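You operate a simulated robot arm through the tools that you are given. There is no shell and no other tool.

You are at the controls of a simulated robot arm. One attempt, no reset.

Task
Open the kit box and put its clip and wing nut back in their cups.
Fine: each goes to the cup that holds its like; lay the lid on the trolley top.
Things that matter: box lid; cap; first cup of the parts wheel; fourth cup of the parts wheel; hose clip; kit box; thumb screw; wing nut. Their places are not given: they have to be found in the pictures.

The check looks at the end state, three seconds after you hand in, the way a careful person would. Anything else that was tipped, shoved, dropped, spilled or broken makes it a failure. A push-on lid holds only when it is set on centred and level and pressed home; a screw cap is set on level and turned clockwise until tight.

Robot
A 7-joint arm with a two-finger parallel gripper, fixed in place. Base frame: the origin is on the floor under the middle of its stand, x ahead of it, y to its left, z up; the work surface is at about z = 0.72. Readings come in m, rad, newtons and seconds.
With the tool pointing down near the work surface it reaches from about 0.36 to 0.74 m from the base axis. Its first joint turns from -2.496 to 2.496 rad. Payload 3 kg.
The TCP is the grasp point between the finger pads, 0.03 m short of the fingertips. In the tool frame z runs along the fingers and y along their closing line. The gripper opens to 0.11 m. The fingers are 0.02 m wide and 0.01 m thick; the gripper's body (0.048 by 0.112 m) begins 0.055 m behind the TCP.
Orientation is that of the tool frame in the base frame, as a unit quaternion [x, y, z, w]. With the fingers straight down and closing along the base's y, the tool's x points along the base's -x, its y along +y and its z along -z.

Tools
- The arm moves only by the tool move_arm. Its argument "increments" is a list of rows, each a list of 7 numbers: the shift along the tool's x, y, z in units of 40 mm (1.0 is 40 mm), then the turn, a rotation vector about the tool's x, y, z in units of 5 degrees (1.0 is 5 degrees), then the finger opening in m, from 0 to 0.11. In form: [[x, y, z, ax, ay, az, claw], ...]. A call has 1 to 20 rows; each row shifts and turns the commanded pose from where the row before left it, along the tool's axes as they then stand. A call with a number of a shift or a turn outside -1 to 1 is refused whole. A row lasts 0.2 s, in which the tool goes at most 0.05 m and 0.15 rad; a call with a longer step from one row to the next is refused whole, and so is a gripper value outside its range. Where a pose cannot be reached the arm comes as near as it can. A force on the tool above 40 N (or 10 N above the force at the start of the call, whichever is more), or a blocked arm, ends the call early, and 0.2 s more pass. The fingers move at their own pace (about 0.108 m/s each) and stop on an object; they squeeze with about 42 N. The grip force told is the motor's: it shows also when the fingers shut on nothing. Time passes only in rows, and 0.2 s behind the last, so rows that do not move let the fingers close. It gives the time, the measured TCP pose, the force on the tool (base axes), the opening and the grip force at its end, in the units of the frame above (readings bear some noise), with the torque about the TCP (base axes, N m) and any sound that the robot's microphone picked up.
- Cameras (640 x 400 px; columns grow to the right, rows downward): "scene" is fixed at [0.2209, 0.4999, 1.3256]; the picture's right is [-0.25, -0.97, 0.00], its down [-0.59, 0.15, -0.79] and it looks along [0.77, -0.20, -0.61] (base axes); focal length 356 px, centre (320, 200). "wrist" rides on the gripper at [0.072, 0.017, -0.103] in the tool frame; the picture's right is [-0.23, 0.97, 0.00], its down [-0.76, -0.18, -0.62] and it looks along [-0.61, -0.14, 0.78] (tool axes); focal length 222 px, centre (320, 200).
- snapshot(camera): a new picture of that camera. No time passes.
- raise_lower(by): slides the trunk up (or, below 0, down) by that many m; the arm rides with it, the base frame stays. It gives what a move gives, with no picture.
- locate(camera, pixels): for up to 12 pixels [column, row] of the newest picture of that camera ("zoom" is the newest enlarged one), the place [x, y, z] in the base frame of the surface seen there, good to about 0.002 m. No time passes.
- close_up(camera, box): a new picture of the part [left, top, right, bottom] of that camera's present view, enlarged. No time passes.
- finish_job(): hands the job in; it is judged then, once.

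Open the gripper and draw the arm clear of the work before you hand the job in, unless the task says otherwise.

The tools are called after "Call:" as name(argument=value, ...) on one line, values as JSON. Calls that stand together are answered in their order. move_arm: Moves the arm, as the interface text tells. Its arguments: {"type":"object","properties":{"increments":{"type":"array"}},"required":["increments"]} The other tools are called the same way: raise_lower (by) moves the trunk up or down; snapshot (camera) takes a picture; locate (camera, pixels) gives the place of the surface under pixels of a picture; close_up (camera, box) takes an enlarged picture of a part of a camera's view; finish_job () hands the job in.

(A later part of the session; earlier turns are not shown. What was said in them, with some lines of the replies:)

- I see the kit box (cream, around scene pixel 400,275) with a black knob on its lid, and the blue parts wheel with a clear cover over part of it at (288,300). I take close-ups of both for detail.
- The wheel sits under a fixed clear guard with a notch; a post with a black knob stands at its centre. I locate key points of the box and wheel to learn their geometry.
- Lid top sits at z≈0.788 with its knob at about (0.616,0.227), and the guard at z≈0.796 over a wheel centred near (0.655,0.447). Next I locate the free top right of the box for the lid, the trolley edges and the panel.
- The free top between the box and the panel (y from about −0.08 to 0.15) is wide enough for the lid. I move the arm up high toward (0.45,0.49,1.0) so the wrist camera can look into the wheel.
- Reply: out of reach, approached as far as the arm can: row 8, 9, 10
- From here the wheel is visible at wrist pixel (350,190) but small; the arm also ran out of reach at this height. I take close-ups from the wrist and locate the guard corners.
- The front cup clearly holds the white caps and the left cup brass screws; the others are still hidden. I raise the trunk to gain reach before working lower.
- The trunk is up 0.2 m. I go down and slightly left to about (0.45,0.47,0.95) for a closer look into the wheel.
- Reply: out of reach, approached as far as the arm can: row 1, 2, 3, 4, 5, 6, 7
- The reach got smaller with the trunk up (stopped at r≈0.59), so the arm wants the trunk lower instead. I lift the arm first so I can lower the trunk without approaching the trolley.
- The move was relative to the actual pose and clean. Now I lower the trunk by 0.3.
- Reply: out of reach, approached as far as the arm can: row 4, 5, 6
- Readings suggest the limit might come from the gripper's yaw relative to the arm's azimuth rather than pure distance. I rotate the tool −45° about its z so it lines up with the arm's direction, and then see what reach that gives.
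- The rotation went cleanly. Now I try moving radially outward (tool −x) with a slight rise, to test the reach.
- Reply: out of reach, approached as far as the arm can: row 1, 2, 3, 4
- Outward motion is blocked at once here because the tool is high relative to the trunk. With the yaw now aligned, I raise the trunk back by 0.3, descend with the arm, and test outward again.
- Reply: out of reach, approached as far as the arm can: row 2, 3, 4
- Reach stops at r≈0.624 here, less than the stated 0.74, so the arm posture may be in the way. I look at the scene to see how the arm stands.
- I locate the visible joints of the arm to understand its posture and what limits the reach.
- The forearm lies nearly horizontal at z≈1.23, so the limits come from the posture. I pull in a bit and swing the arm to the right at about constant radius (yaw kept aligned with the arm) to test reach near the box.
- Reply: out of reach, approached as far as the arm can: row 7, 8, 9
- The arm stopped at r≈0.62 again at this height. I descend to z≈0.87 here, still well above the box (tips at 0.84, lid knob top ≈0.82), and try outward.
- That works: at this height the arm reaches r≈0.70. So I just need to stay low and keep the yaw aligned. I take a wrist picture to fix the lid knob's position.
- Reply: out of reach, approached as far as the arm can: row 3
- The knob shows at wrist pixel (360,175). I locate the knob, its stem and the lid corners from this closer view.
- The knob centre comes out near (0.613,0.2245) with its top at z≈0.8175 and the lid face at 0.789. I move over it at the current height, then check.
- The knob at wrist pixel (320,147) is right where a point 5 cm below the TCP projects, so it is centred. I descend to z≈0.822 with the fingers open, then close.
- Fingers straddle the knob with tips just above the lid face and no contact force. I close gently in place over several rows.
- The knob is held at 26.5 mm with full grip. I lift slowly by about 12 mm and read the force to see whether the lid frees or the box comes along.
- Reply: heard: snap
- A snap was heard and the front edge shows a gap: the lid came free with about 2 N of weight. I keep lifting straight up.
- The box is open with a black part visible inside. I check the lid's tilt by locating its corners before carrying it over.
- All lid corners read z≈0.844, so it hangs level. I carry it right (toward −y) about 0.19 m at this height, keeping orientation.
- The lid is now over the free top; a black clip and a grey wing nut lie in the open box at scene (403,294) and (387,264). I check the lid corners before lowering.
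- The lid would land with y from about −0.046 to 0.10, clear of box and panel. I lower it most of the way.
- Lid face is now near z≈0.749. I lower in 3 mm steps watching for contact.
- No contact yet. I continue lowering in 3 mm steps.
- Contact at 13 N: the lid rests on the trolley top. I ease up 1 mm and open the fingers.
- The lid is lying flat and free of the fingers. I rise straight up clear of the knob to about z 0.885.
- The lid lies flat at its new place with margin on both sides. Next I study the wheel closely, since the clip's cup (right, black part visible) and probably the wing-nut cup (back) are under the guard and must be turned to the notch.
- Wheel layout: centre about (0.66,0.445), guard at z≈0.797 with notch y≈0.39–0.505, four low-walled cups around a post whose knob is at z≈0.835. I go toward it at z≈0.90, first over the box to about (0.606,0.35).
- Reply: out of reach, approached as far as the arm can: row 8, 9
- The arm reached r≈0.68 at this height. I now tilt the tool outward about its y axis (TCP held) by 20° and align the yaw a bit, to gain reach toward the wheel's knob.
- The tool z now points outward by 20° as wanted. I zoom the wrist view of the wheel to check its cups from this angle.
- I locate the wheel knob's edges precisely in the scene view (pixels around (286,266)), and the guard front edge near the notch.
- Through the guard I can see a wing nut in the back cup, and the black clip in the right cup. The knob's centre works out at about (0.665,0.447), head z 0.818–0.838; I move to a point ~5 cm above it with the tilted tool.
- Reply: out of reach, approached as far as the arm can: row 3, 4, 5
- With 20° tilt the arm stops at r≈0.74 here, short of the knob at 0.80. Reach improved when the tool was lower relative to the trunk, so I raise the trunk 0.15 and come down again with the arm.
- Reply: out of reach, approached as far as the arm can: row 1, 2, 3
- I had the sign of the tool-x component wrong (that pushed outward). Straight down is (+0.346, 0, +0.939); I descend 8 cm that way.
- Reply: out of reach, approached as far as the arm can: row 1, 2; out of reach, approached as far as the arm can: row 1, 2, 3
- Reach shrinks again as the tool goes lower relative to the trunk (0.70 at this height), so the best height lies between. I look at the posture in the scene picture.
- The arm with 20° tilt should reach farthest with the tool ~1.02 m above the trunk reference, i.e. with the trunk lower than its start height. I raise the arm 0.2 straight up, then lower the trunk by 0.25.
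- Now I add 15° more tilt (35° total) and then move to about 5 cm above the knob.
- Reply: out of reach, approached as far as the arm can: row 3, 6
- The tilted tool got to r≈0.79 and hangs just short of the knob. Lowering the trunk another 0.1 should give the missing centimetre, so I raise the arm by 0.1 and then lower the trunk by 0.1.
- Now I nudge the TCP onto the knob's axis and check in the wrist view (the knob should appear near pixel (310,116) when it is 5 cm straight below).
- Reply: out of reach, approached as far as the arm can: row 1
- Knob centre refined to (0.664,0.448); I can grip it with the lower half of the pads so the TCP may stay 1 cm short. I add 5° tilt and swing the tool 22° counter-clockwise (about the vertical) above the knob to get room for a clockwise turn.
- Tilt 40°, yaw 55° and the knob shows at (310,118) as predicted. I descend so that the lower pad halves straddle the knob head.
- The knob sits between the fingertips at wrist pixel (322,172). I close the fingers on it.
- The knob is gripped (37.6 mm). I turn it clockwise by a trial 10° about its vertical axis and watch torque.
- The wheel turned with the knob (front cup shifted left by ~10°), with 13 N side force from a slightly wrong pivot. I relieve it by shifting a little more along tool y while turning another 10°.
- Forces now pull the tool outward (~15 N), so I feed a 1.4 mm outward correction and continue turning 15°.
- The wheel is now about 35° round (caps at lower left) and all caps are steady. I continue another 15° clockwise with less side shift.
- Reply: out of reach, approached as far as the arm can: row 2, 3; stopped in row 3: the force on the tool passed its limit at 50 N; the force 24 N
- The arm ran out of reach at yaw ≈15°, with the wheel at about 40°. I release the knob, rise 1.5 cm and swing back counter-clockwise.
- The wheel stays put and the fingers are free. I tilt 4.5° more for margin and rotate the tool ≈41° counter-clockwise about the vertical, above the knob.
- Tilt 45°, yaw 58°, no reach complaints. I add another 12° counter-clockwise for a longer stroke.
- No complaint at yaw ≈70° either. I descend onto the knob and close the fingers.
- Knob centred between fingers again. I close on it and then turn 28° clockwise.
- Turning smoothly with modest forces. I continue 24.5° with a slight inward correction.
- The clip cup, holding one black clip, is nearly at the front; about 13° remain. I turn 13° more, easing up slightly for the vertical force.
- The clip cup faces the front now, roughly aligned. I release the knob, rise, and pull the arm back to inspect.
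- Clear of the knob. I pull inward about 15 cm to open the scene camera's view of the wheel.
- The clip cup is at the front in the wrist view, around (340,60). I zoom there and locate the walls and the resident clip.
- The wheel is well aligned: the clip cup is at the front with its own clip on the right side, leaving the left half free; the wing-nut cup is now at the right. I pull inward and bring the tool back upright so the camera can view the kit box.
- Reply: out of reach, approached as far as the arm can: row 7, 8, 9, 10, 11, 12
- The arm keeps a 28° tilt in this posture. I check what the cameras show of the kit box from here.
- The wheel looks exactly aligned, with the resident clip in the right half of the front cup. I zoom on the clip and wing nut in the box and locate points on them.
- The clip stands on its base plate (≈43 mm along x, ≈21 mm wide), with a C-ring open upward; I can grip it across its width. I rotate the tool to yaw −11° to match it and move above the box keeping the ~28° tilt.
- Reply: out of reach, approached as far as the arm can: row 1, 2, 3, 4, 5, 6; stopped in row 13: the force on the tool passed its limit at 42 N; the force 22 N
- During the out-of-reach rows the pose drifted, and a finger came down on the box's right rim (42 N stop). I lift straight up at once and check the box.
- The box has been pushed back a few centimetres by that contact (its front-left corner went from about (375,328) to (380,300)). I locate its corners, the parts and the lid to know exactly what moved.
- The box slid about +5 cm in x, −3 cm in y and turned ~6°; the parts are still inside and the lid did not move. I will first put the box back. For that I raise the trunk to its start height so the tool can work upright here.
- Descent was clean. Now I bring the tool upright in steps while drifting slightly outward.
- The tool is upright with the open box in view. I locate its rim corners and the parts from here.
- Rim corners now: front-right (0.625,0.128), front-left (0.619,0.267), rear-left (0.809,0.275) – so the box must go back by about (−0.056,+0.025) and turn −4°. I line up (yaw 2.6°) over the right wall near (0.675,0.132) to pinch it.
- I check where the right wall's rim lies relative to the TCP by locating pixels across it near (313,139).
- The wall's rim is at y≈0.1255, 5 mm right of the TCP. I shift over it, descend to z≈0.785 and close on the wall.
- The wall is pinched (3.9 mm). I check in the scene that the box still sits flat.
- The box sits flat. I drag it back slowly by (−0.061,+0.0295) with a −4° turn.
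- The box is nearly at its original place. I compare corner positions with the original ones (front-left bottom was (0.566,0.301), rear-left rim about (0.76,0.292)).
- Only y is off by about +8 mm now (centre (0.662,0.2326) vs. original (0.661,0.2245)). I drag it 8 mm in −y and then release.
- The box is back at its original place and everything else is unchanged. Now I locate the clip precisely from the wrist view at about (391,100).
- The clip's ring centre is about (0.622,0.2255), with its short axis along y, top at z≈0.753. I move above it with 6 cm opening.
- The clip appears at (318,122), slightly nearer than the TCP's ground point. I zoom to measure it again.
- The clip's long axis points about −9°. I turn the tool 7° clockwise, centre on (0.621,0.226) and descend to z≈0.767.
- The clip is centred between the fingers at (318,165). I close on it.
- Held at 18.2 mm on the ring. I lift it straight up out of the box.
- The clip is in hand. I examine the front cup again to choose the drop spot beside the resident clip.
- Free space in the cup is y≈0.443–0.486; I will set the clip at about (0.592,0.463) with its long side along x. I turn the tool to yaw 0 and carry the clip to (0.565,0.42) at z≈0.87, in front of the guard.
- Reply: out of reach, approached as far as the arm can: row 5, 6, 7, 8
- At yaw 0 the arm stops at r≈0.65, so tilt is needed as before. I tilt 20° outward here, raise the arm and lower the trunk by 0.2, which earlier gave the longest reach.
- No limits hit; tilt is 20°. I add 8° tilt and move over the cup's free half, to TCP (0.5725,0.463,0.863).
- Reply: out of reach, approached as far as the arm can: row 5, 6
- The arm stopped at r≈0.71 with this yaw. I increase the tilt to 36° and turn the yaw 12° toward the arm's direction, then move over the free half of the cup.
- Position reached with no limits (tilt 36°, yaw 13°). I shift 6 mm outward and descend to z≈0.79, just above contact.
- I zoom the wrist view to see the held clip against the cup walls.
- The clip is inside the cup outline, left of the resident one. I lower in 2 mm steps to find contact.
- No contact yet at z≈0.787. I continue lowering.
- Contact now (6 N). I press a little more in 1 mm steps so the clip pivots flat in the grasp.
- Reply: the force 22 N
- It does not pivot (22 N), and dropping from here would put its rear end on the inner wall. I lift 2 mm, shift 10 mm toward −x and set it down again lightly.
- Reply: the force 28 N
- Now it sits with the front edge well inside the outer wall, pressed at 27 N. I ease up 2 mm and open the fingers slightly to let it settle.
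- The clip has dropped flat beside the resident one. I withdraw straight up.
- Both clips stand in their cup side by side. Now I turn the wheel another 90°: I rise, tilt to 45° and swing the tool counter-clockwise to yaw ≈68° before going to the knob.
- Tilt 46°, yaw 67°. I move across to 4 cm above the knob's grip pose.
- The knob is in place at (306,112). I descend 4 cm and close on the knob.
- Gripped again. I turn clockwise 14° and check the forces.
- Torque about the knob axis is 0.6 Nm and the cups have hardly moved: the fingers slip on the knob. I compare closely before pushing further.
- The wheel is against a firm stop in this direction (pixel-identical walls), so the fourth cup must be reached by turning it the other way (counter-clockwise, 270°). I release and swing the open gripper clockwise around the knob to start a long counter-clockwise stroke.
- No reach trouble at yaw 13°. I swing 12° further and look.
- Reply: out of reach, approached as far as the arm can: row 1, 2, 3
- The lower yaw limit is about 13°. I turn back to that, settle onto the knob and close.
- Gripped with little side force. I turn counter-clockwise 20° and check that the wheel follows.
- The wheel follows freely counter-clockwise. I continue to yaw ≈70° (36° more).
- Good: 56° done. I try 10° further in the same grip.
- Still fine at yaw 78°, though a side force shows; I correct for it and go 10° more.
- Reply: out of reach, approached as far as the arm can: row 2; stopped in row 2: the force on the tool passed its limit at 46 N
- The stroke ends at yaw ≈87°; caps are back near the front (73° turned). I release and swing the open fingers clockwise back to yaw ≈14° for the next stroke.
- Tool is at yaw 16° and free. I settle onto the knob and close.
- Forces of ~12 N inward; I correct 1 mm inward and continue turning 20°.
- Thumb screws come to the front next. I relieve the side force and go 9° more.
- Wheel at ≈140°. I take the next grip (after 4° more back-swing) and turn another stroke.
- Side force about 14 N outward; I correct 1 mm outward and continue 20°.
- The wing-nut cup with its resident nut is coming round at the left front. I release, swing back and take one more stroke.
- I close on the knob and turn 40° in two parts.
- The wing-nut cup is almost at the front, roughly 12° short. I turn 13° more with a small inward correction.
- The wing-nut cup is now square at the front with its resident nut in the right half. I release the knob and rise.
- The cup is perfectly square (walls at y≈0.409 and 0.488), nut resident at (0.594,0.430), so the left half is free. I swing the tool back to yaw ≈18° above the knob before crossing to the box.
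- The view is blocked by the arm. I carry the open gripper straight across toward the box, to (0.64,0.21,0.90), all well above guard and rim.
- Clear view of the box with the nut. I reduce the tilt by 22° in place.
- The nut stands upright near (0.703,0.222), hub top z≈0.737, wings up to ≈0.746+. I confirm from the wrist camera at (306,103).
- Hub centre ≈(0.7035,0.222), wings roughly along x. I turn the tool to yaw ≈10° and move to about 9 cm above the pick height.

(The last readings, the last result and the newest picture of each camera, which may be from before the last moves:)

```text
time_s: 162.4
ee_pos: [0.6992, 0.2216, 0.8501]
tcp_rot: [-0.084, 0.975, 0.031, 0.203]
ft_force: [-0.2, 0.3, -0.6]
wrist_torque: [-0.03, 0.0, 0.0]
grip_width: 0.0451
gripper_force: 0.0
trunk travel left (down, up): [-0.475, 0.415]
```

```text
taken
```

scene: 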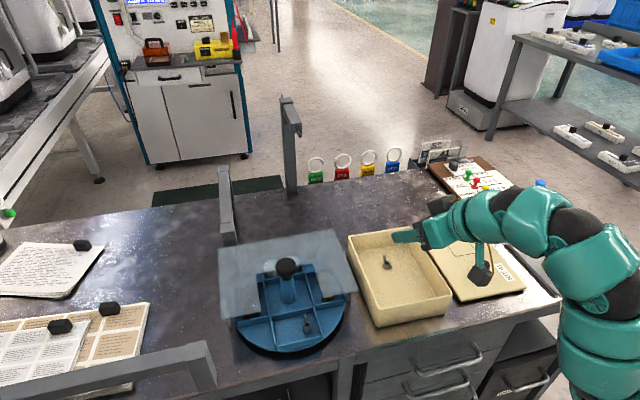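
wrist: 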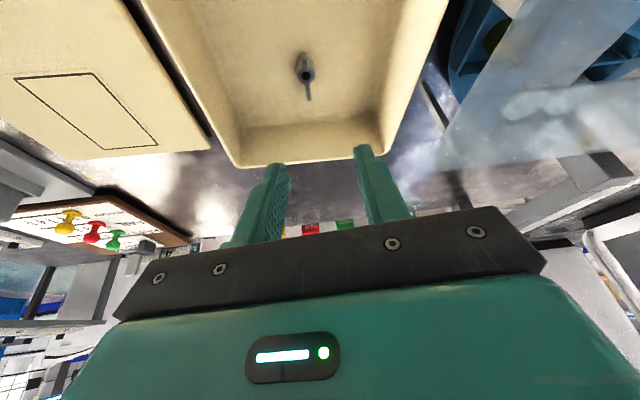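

The nut shows at (304,72), about 4 px from my prediction. I zoom to refine its position before descending.

Call:
close_up(camera="wrist", box=[280, 45, 330, 105])

Call:
locate(camera="zoom", pixels=[[270, 185], [350, 185], [310, 215], [310, 150], [335, 320], [300, 90], [340, 240], [265, 200]])

```text
6.67 times, centred on (305, 75) of wrist
```

zoom: 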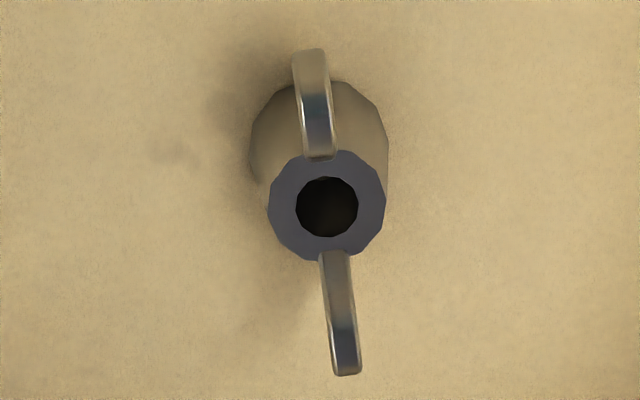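

```text
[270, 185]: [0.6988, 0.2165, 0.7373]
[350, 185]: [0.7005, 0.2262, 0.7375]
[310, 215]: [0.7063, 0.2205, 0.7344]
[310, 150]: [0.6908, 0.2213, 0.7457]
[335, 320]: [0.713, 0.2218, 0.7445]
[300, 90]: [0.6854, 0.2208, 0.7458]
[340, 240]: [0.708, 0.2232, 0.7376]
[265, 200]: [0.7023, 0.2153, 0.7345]
```

Hub centre refined to (0.7028,0.2227). The 12° yaw difference to the wings does not matter for a hub grip, so I descend straight to z≈0.80.

Call:
move_arm(increments=[[0.3, 0.0025, 0.551, 0, 0, 0, 0.045], [0.3, 0.0025, 0.551, 0, 0, 0, 0.045], [0, 0, 0, 0, 0, 0, 0.045]])

Call:
snapshot(camera="wrist")

Call:
close_up(camera="scene", box=[335, 205, 465, 335])

```text
time_s: 163.2
ee_pos: [0.6933, 0.2227, 0.7995]
tcp_rot: [-0.084, 0.975, 0.031, 0.205]
ft_force: [-0.7, -0.4, -0.7]
wrist_torque: [-0.01, -0.05, -0.02]
grip_width: 0.0448
gripper_force: 0.0
trunk travel left (down, up): [-0.475, 0.415]
```

```text
taken
```

wrist: 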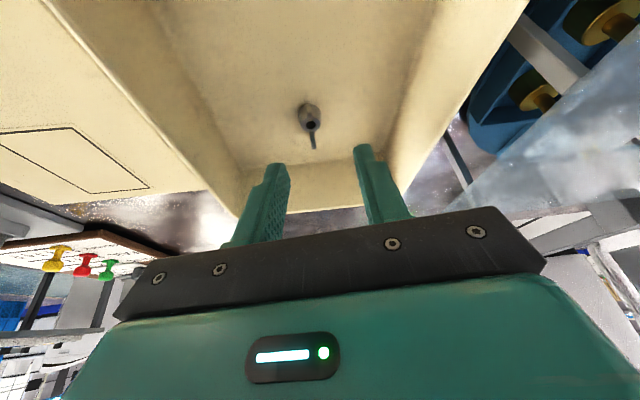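

```text
3.08 times, centred on (400, 270) of scene
```

zoom: 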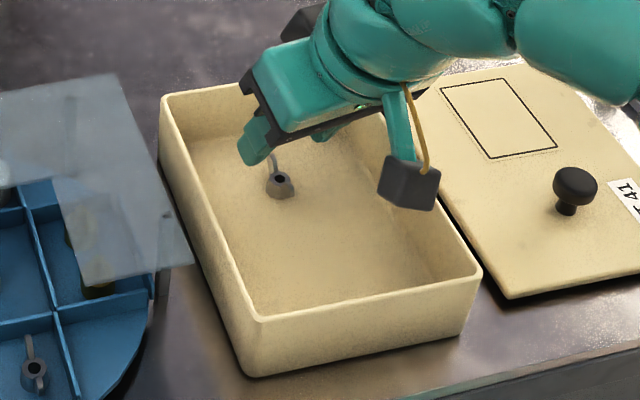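

I check the clearance of the camera housing above the box rim (zoom pixel around (408,205)) before the last 4 cm.

Call:
locate(camera="zoom", pixels=[[405, 204], [385, 195], [430, 205], [410, 175], [258, 158], [330, 130], [300, 118]])

```text
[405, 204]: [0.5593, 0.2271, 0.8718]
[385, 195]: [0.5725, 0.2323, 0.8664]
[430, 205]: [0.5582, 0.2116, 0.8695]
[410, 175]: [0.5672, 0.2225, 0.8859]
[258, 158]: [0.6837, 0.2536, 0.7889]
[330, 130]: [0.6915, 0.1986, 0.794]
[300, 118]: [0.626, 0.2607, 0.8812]
```

Camera housing bottom is at ≈0.866, so it stays 4–5 cm above the rim. I descend the last 4 cm to the nut.

Call:
move_arm(increments=[[0.1825, -0.0275, 0.4525, 0, 0, 0, 0.045], [0.1825, -0.0275, 0.4525, 0, 0, 0, 0.045], [0, 0, 0, 0, 0, 0, 0.045]])

Call:
snapshot(camera="wrist")

Call:
close_up(camera="wrist", box=[250, 110, 390, 230])

Call:
close_up(camera="scene", box=[360, 230, 430, 290])

```text
time_s: 164.0
ee_pos: [0.6953, 0.2212, 0.7615]
tcp_rot: [-0.083, 0.975, 0.031, 0.205]
ft_force: [0.2, -0.4, -0.6]
wrist_torque: [0.0, 0.01, -0.01]
grip_width: 0.0451
gripper_force: 0.0
trunk travel left (down, up): [-0.475, 0.415]
```

```text
taken
```

wrist: 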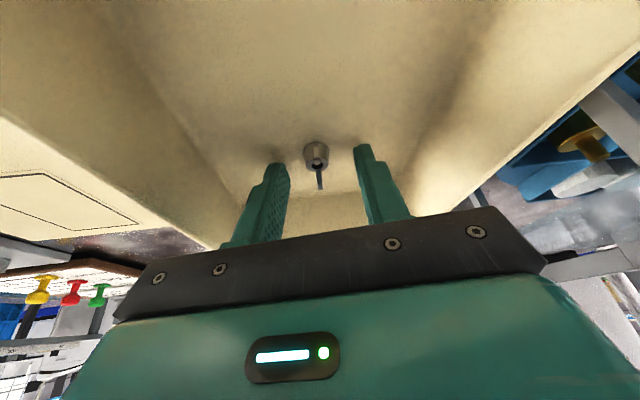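

```text
3.33 times, centred on (320, 170) of wrist
```

zoom: 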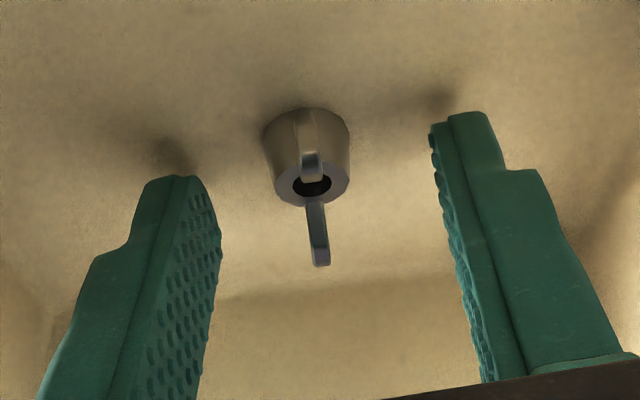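

```text
6.67 times, centred on (395, 260) of scene
```

zoom: 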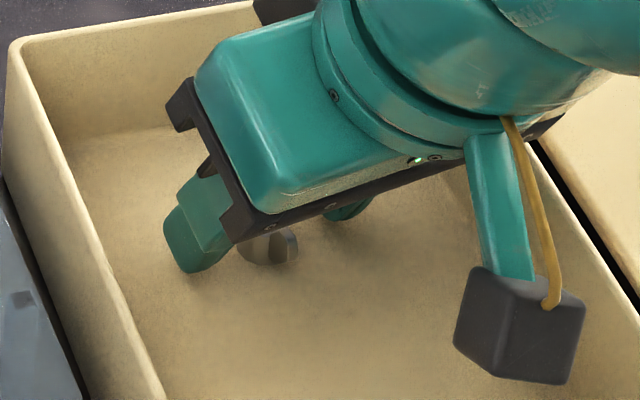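

The nut stands between the fingertips. I close slowly on the hub.

Call:
move_arm(increments=[[0, 0, 0, 0, 0, 0, 0.03], [0, 0, 0, 0, 0, 0, 0.02], [0, 0, 0, 0, 0, 0, 0.01], [0, 0, 0, 0, 0, 0, 0.005], [0, 0, 0, 0, 0, 0, 0.005]])

Call:
close_up(camera="wrist", box=[250, 110, 390, 230])

```text
time_s: 165.2
ee_pos: [0.6943, 0.2219, 0.7617]
tcp_rot: [-0.083, 0.975, 0.031, 0.205]
ft_force: [-0.2, 0.4, 0.8]
wrist_torque: [-0.02, 0.0, -0.02]
grip_width: 0.015
gripper_force: 42.2
trunk travel left (down, up): [-0.475, 0.415]
```

```text
3.33 times, centred on (320, 170) of wrist
```

zoom: 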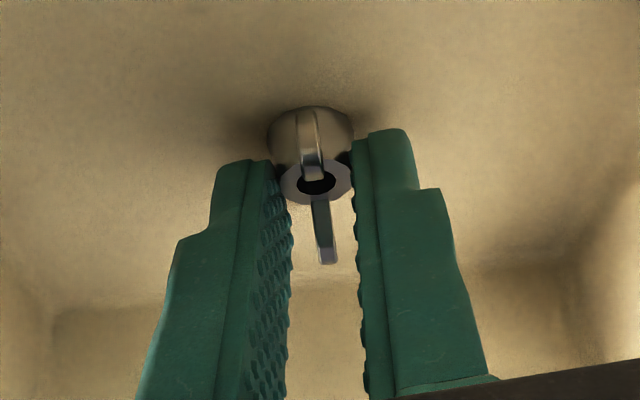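

Held at 15.0 mm near the top of the hub. I lift slowly by 12 mm and check that the nut comes along.

Call:
move_arm(increments=[[-0.04, 0, -0.0915, 0, 0, 0, 0.005], [-0.04, 0, -0.0915, 0, 0, 0, 0.005], [-0.04, 0, -0.0915, 0, 0, 0, 0.005]])

Call:
close_up(camera="wrist", box=[250, 110, 390, 230])

Call:
close_up(camera="scene", box=[360, 230, 430, 290])

```text
time_s: 166.0
ee_pos: [0.6927, 0.2203, 0.7728]
tcp_rot: [-0.083, 0.975, 0.031, 0.204]
ft_force: [0.2, 0.8, 0.2]
wrist_torque: [-0.01, 0.02, -0.02]
grip_width: 0.0154
gripper_force: 42.1
trunk travel left (down, up): [-0.475, 0.415]
```

```text
3.33 times, centred on (320, 170) of wrist
```

zoom: 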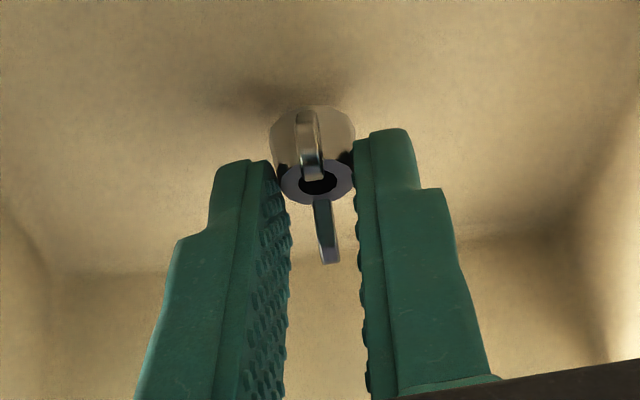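

```text
6.67 times, centred on (395, 260) of scene
```

zoom: 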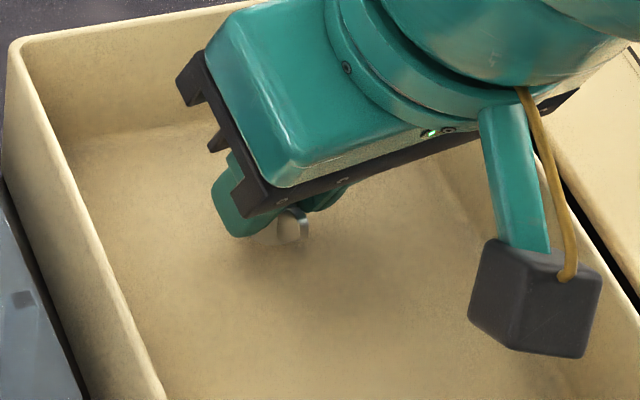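

The nut comes along, but it is held only by the fingertips' edge. For safety I set it back, open, go 3 mm lower and regrip.

Call:
move_arm(increments=[[0.04, 0, 0.0915, 0, 0, 0, 0.005], [0.04, 0, 0.0915, 0, 0, 0, 0.005], [0.03, 0, 0.07, 0, 0, 0, 0.005], [0, 0, 0, 0, 0, 0, 0.03], [0, 0, 0, 0, 0, 0, 0.03]])

Call:
close_up(camera="wrist", box=[250, 110, 390, 230])

```text
time_s: 167.2
ee_pos: [0.6955, 0.2223, 0.7617]
tcp_rot: [-0.083, 0.975, 0.03, 0.206]
ft_force: [0.0, 0.0, 0.2]
wrist_torque: [-0.02, 0.02, 0.02]
grip_width: 0.0301
gripper_force: 0.0
trunk travel left (down, up): [-0.475, 0.415]
```

```text
3.33 times, centred on (320, 170) of wrist
```

zoom: 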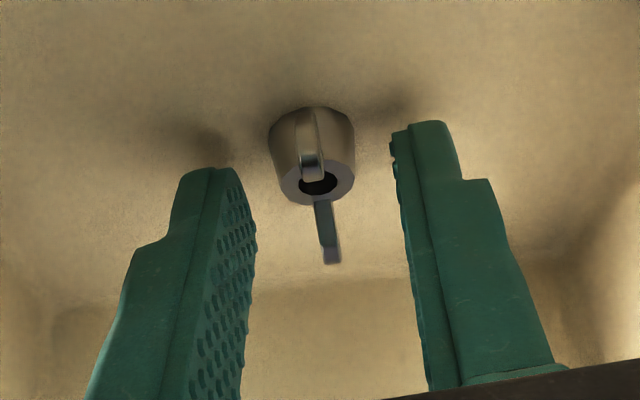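

I lower 3.5 mm, watching for floor contact, then close.

Call:
move_arm(increments=[[0.018, 0, 0.04, 0, 0, 0, 0.03], [0.018, 0, 0.04, 0, 0, 0, 0.03], [0, 0, 0, 0, 0, 0, 0.03]])

Call:
move_arm(increments=[[0, 0, 0, 0, 0, 0, 0.02], [0, 0, 0, 0, 0, 0, 0.01], [0, 0, 0, 0, 0, 0, 0.005], [0, 0, 0, 0, 0, 0, 0.005]])

Call:
close_up(camera="wrist", box=[250, 110, 390, 230])

```text
time_s: 168.0
ee_pos: [0.6939, 0.2214, 0.7586]
tcp_rot: [-0.085, 0.974, 0.031, 0.206]
ft_force: [0.1, 0.1, -0.6]
wrist_torque: [-0.06, -0.02, 0.03]
grip_width: 0.0302
gripper_force: 0.0
trunk travel left (down, up): [-0.475, 0.415]
```

```text
time_s: 169.0
ee_pos: [0.6947, 0.2208, 0.7588]
tcp_rot: [-0.083, 0.975, 0.03, 0.206]
ft_force: [-0.8, 0.2, 0.6]
wrist_torque: [0.03, 0.0, 0.03]
grip_width: 0.0155
gripper_force: 42.2
trunk travel left (down, up): [-0.475, 0.415]
```

```text
3.33 times, centred on (320, 170) of wrist
```

zoom: 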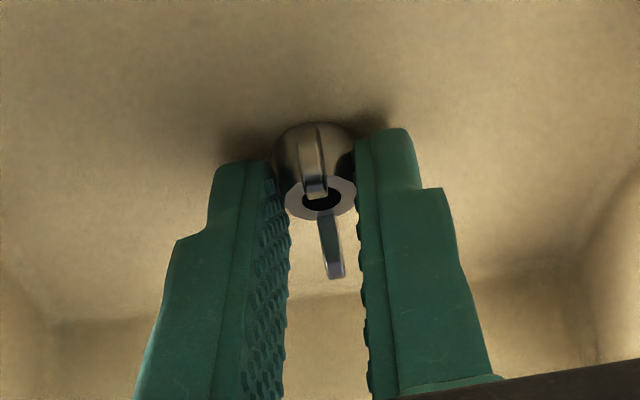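

Better: the hub sits deeper between the pads. I lift straight up about 12 cm.

Call:
move_arm(increments=[[-0.1, 0, -0.229, 0, 0, 0, 0.005], [-0.2, 0, -0.458, 0, 0, 0, 0.005], [-0.3, 0, -0.687, 0, 0, 0, 0.005], [-0.3, 0, -0.687, 0, 0, 0, 0.005], [-0.3, 0, -0.687, 0, 0, 0, 0.005]])

Call:
snapshot(camera="wrist")

Call:
snapshot(camera="scene")

```text
time_s: 170.2
ee_pos: [0.6948, 0.2178, 0.8787]
tcp_rot: [-0.084, 0.975, 0.031, 0.205]
ft_force: [0.6, 0.0, -1.1]
wrist_torque: [-0.01, 0.0, 0.02]
grip_width: 0.0154
gripper_force: 41.6
trunk travel left (down, up): [-0.475, 0.415]
```

```text
taken
```

wrist: 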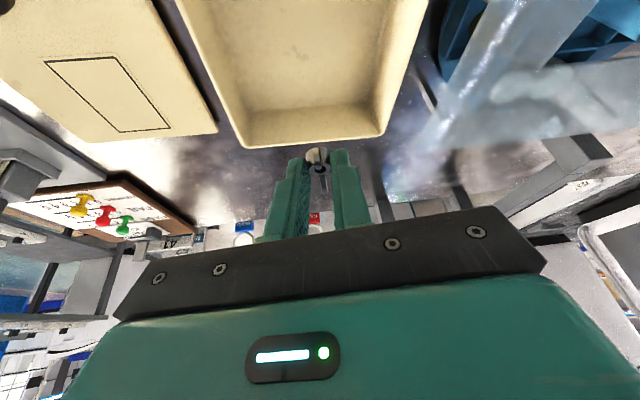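

```text
taken
```

scene: 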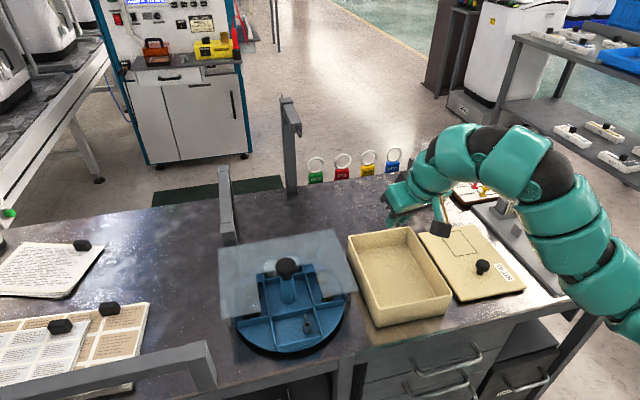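

The nut is secure in the grip and the box is empty. I carry it to (0.59,0.30,0.87), and tilt to 36° there.

Call:
move_arm(increments=[[0.494, 0.653, -0.157, 0, 0, 0, 0.005], [0.494, 0.653, -0.157, 0, 0, 0, 0.005], [0.494, 0.653, -0.157, 0, 0, 0, 0.005], [0.494, 0.653, -0.157, 0, 0, 0, 0.005], [0, 0, 0, 0, -0.82, 0, 0.005], [0, 0, 0, 0, -0.82, 0, 0.005], [0, 0, 0, 0, -0.82, 0, 0.005]])

Call:
snapshot(camera="wrist")

```text
time_s: 171.8
ee_pos: [0.5956, 0.3062, 0.8719]
tcp_rot: [-0.08, 0.947, 0.041, 0.309]
ft_force: [-0.8, 0.3, -0.5]
wrist_torque: [0.02, 0.01, -0.02]
grip_width: 0.0156
gripper_force: 41.9
trunk travel left (down, up): [-0.475, 0.415]
```

```text
taken
```

wrist: 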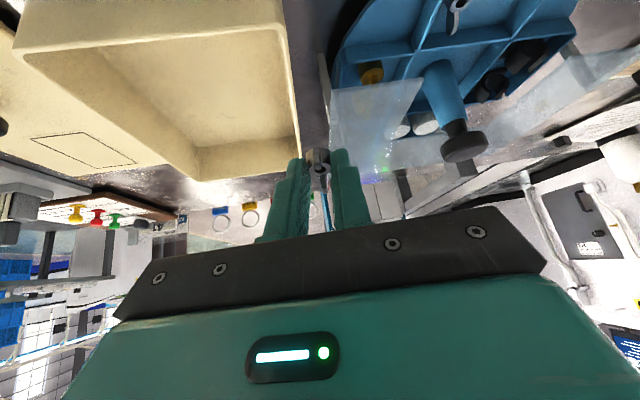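

On the way with no limits. I move on over the cup's free half, to (0.575,0.46,0.855).

Call:
move_arm(increments=[[0, 0.771, 0.1065, 0, 0, 0, 0.005], [0, 0.771, 0.1065, 0, 0, 0, 0.005], [0, 0.771, 0.1065, 0, 0, 0, 0.005], [0, 0.771, 0.1065, 0, 0, 0, 0.005], [0, 0.771, 0.1065, 0, 0, 0, 0.005], [0, 0, 0, 0, 0, 0, 0.005]])

Call:
snapshot(camera="wrist")

Call:
close_up(camera="wrist", box=[180, 0, 420, 180])

```text
time_s: 173.2
ee_pos: [0.5782, 0.4617, 0.8572]
tcp_rot: [-0.079, 0.947, 0.04, 0.308]
ft_force: [0.0, 0.8, -0.8]
wrist_torque: [0.02, -0.02, 0.02]
grip_width: 0.0157
gripper_force: 42.3
trunk travel left (down, up): [-0.475, 0.415]
```

```text
taken
```

wrist: 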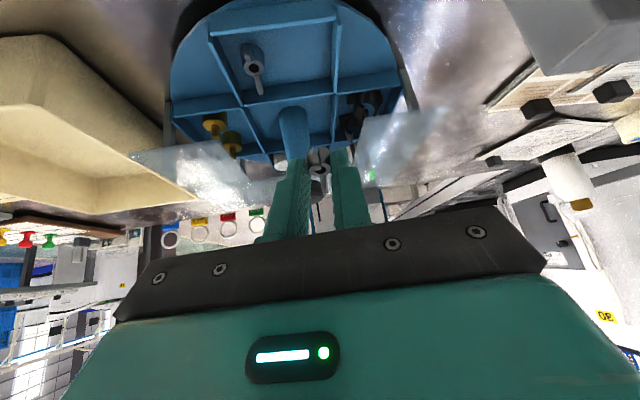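

```text
2.22 times, centred on (300, 90) of wrist
```

zoom: 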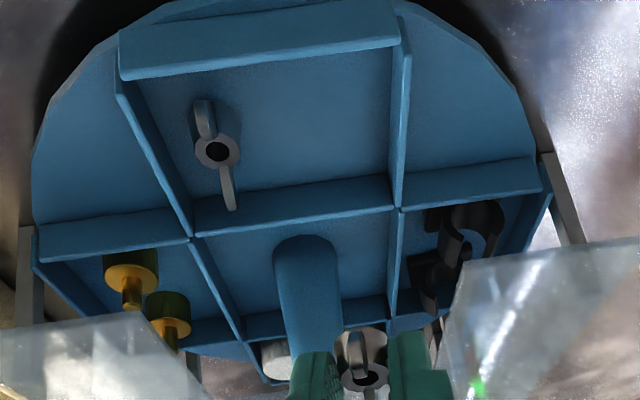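

Position is good. I descend 7 cm to just above the cup floor (TCP z≈0.785).

Call:
move_arm(increments=[[0.379, -0.012, 0.4675, 0, 0, 0, 0.005], [0.379, -0.012, 0.4675, 0, 0, 0, 0.005], [0.379, -0.012, 0.4675, 0, 0, 0, 0.005]])

Call:
close_up(camera="wrist", box=[210, 80, 430, 240])

```text
time_s: 174.0
ee_pos: [0.5757, 0.4585, 0.7856]
tcp_rot: [-0.08, 0.947, 0.04, 0.308]
ft_force: [-0.1, -0.4, -0.5]
wrist_torque: [0.0, -0.01, -0.03]
grip_width: 0.0159
gripper_force: 42.2
trunk travel left (down, up): [-0.475, 0.415]
```

```text
2.50 times, centred on (320, 160) of wrist
```

zoom: 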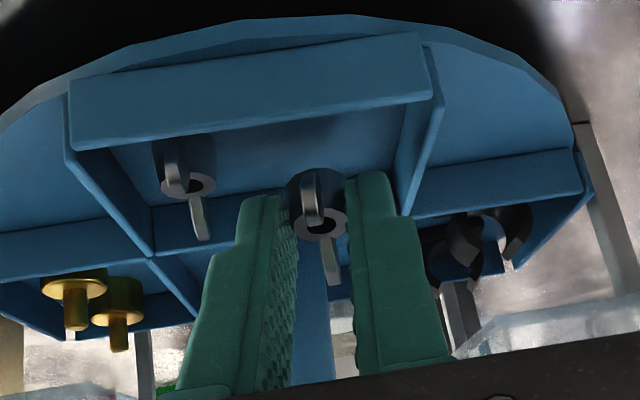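

Nut hangs over the free half next to the resident one. I lower in 2 mm steps until contact.

Call:
move_arm(increments=[[0.0296, 0, 0.0403, 0, 0, 0, 0.005], [0.0296, 0, 0.0403, 0, 0, 0, 0.005], [0.0296, 0, 0.0403, 0, 0, 0, 0.005], [0.0296, 0, 0.0403, 0, 0, 0, 0.005]])

Call:
move_arm(increments=[[0.0296, 0, 0.0403, 0, 0, 0, 0.005], [0.0296, 0, 0.0403, 0, 0, 0, 0.005]])

Call:
close_up(camera="wrist", box=[210, 80, 430, 240])

```text
time_s: 175.0
ee_pos: [0.5756, 0.4595, 0.7783]
tcp_rot: [-0.08, 0.947, 0.04, 0.308]
ft_force: [0.0, -0.5, -0.8]
wrist_torque: [0.03, 0.0, 0.0]
grip_width: 0.0157
gripper_force: 42.0
trunk travel left (down, up): [-0.475, 0.415]
```

```text
time_s: 175.6
ee_pos: [0.5773, 0.4607, 0.7731]
tcp_rot: [-0.079, 0.947, 0.04, 0.308]
ft_force: [0.4, -0.1, 0.1]
wrist_torque: [0.02, 0.0, -0.01]
grip_width: 0.0156
gripper_force: 41.9
trunk travel left (down, up): [-0.475, 0.415]
```

```text
2.50 times, centred on (320, 160) of wrist
```

zoom: 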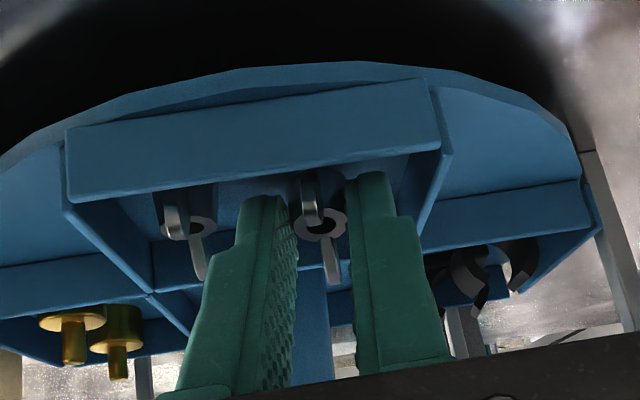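

Still no contact at z≈0.773. I lower in 1 mm steps.

Call:
move_arm(increments=[[0.0148, 0, 0.0202, 0, 0, 0, 0.005], [0.0148, 0, 0.0202, 0, 0, 0, 0.005]])

```text
time_s: 176.2
ee_pos: [0.5766, 0.4604, 0.7732]
tcp_rot: [-0.08, 0.947, 0.04, 0.308]
ft_force: [-0.2, -0.6, -0.4]
wrist_torque: [0.01, -0.01, -0.01]
grip_width: 0.0155
gripper_force: 42.3
trunk travel left (down, up): [-0.475, 0.415]
```

No contact yet; I continue another 2–3 mm.

Call:
move_arm(increments=[[0.0148, 0, 0.0202, 0, 0, 0, 0.005], [0.0148, 0, 0.0202, 0, 0, 0, 0.005]])

Call:
close_up(camera="wrist", box=[210, 80, 430, 240])

```text
time_s: 176.8
ee_pos: [0.5757, 0.458, 0.7707]
tcp_rot: [-0.079, 0.947, 0.039, 0.309]
ft_force: [-0.2, 0.1, 0.4]
wrist_torque: [0.04, 0.04, 0.0]
grip_width: 0.0157
gripper_force: 42.0
trunk travel left (down, up): [-0.475, 0.415]
```

```text
2.50 times, centred on (320, 160) of wrist
```

zoom: 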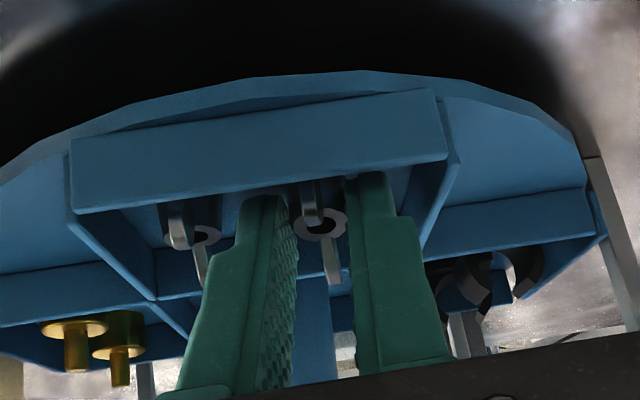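

It is within a millimetre or two of the floor (tops nearly level with the resident nut). I lower 2 mm more.

Call:
move_arm(increments=[[0.0148, 0, 0.0202, 0, 0, 0, 0.005], [0.0148, 0, 0.0202, 0, 0, 0, 0.005]])

```text
time_s: 177.4
ee_pos: [0.5764, 0.4593, 0.77]
tcp_rot: [-0.079, 0.947, 0.041, 0.309]
ft_force: [0.6, -0.9, 9.0]
wrist_torque: [0.02, -0.09, 0.0]
grip_width: 0.0154
gripper_force: 41.7
trunk travel left (down, up): [-0.475, 0.415]
```

Contact (9 N). I open the fingers a few millimetres to release the nut.

Call:
move_arm(increments=[[0, 0, 0, 0, 0, 0, 0.018], [0, 0, 0, 0, 0, 0, 0.023], [0, 0, 0, 0, 0, 0, 0.024], [0, 0, 0, 0, 0, 0, 0.024]])

Call:
close_up(camera="wrist", box=[210, 80, 430, 240])

```text
time_s: 178.4
ee_pos: [0.5749, 0.4608, 0.7705]
tcp_rot: [-0.08, 0.947, 0.041, 0.309]
ft_force: [0.9, 4.7, 11.6]
wrist_torque: [-0.02, -0.17, 0.16]
grip_width: 0.0215
gripper_force: 0.1
trunk travel left (down, up): [-0.475, 0.415]
```

```text
2.50 times, centred on (320, 160) of wrist
```

zoom: 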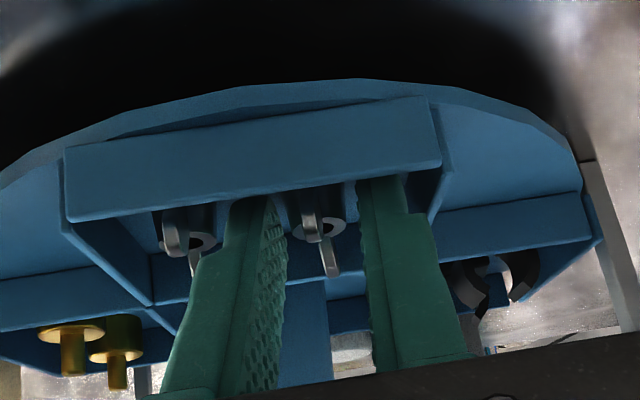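

The nut is free; a fingertip seems to brush the cup floor (11 N up). I rise gently 2 mm first, then fully.

Call:
move_arm(increments=[[-0.0296, 0, -0.0403, 0, 0, 0, 0.022], [-0.0296, 0, -0.0403, 0, 0, 0, 0.022]])

Call:
close_up(camera="wrist", box=[210, 80, 430, 240])

```text
time_s: 179.0
ee_pos: [0.5776, 0.4592, 0.7714]
tcp_rot: [-0.079, 0.947, 0.038, 0.308]
ft_force: [0.6, -0.6, -0.2]
wrist_torque: [0.0, 0.02, 0.02]
grip_width: 0.0222
gripper_force: 0.0
trunk travel left (down, up): [-0.475, 0.415]
```

```text
2.50 times, centred on (320, 160) of wrist
```

zoom: 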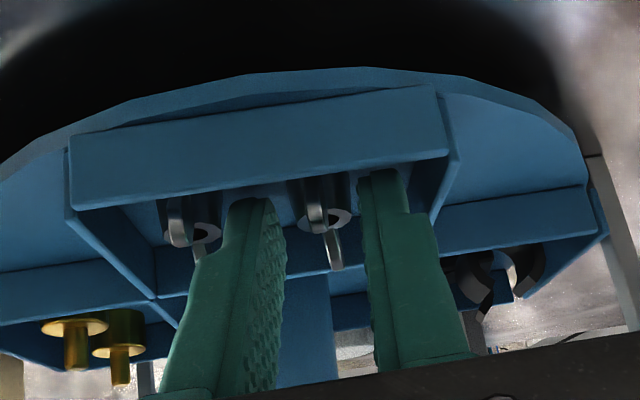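

Force is gone and the nut stands on the floor like its neighbour. I withdraw straight up.

Call:
move_arm(increments=[[-0.148, 0, -0.2, 0, 0, 0, 0.024], [-0.296, 0, -0.403, 0, 0, 0, 0.024], [-0.444, 0, -0.604, 0, 0, 0, 0.024], [-0.444, 0, -0.604, 0, 0, 0, 0.024], [-0.444, 0, -0.604, 0, 0, 0, 0.024]])

Call:
close_up(camera="wrist", box=[160, 0, 420, 190])

```text
time_s: 180.2
ee_pos: [0.5777, 0.458, 0.8945]
tcp_rot: [-0.08, 0.947, 0.039, 0.308]
ft_force: [-0.1, 0.1, 0.5]
wrist_torque: [0.04, 0.01, 0.01]
grip_width: 0.0238
gripper_force: 0.1
trunk travel left (down, up): [-0.475, 0.415]
```

```text
2.11 times, centred on (290, 95) of wrist
```

zoom: 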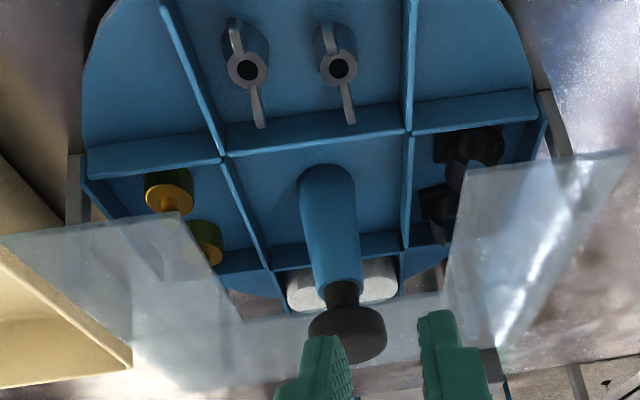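

Both wing nuts stand in the front cup, both clips are in theirs, and caps and screws are undisturbed. I draw the arm back clear of the work.

Call:
move_arm(increments=[[0.7, 0, -0.62, 0, 0, 0, 0.06], [0.7, 0, -0.62, 0, 0, 0, 0.08], [0.7, 0, -0.62, 0, 0, 0, 0.08], [0.7, 0, -0.62, 0, 0, 0, 0.08]])

Call:
snapshot(camera="scene")

Call:
close_up(camera="scene", box=[215, 225, 355, 360])

Call:
close_up(camera="scene", box=[335, 195, 555, 335])

```text
time_s: 181.2
ee_pos: [0.4286, 0.4307, 0.907]
tcp_rot: [-0.079, 0.948, 0.037, 0.308]
ft_force: [0.2, -0.1, 0.0]
wrist_torque: [-0.02, 0.01, 0.0]
grip_width: 0.0803
gripper_force: 0.0
trunk travel left (down, up): [-0.475, 0.415]
```

```text
taken
```

scene: 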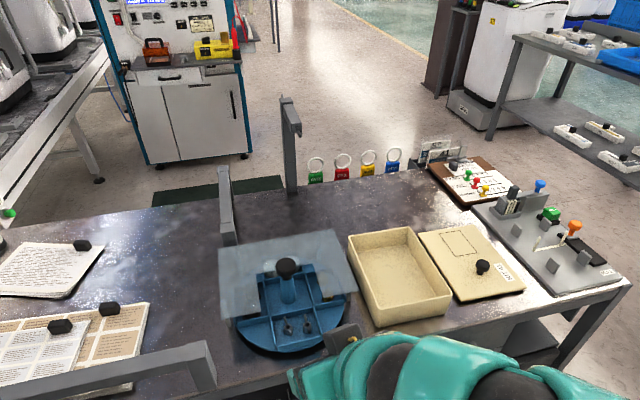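

```text
2.96 times, centred on (285, 292) of scene
```

zoom: 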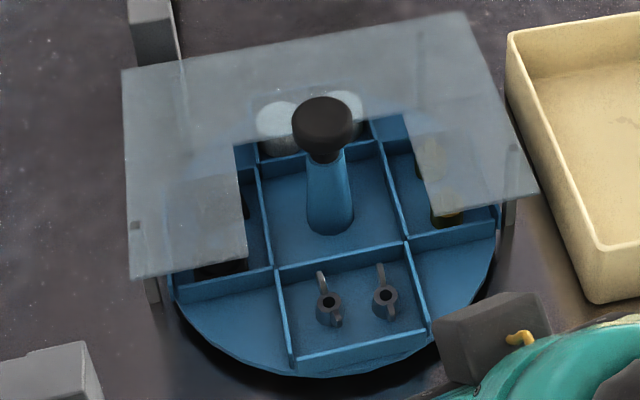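

```text
2.86 times, centred on (445, 265) of scene
```

zoom: 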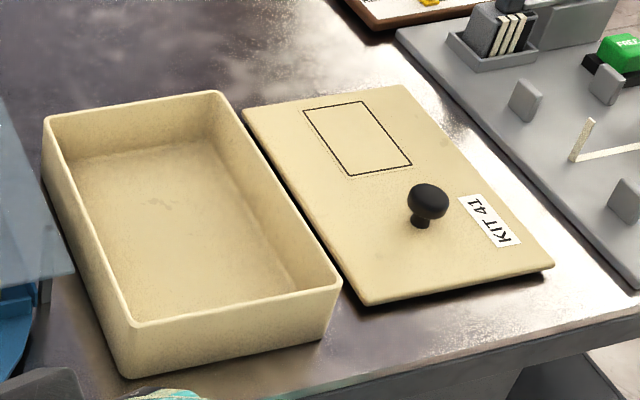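

All is in order: both nuts and both clips in their cups, box open and back at its original spot, lid flat on the trolley top. I lift the open gripper a little further away from the trolley.

Call:
move_arm(increments=[[-0.3, 0, -0.806, 0, 0, 0, 0.08], [-0.3, 0, -0.806, 0, 0, 0, 0.08], [0, 0, 0, 0, 0, 0, 0.08]])

Call:
snapshot(camera="wrist")

Call:
close_up(camera="wrist", box=[220, 80, 460, 240])

```text
time_s: 182.0
ee_pos: [0.4119, 0.4254, 0.974]
tcp_rot: [-0.081, 0.947, 0.04, 0.308]
ft_force: [0.1, -0.7, 0.2]
wrist_torque: [0.02, 0.02, 0.01]
grip_width: 0.08
gripper_force: 0.0
trunk travel left (down, up): [-0.475, 0.415]
```

```text
taken
```

wrist: 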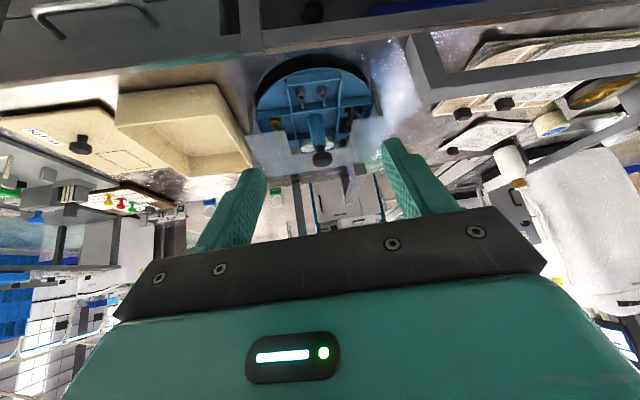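

```text
2.50 times, centred on (340, 160) of wrist
```

zoom: 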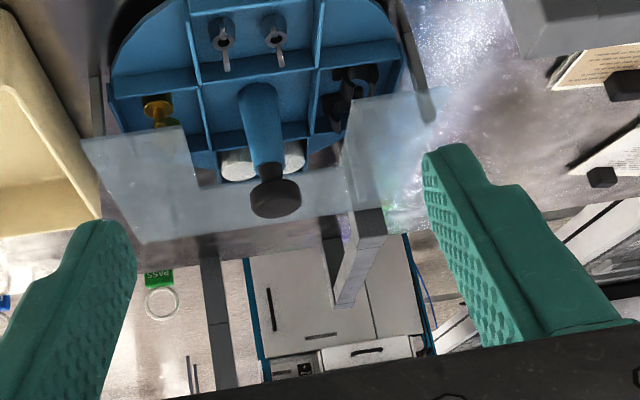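

The final pictures show two clips in the left cup, two wing nuts in the front cup, caps and screws in place, the box open and the lid flat on the trolley top, with the gripper open and clear. I hand the job in.

Call:
finish_job()

```text
The job is handed in.
```

The kit box is open, its clip and wing nut are back in the cups that hold their like, and the lid lies flat on the trolley top. I have handed the job in; no result has come back yet.

- **Box was pushed:** on one approach to the box, a move I had planned ran past the arm's reach. A finger came down on the box rim and slid the box about 5 cm, with a slight turn. I gripped its wall and dragged it back to within a few millimetres of where it started. The parts stayed inside, and I saw no movement of the lid.
- **Parts wheel:** the wheel has a stop in one direction, so I turned it back the other way to reach the wing-nut cup. It now rests with that cup at the front, not the caps as at the start.
- **End state:** the last pictures show two clips in one cup and two wing nuts in another, all standing. The caps and thumb screws are still in their own cups. The gripper is open and clear of the trolley.
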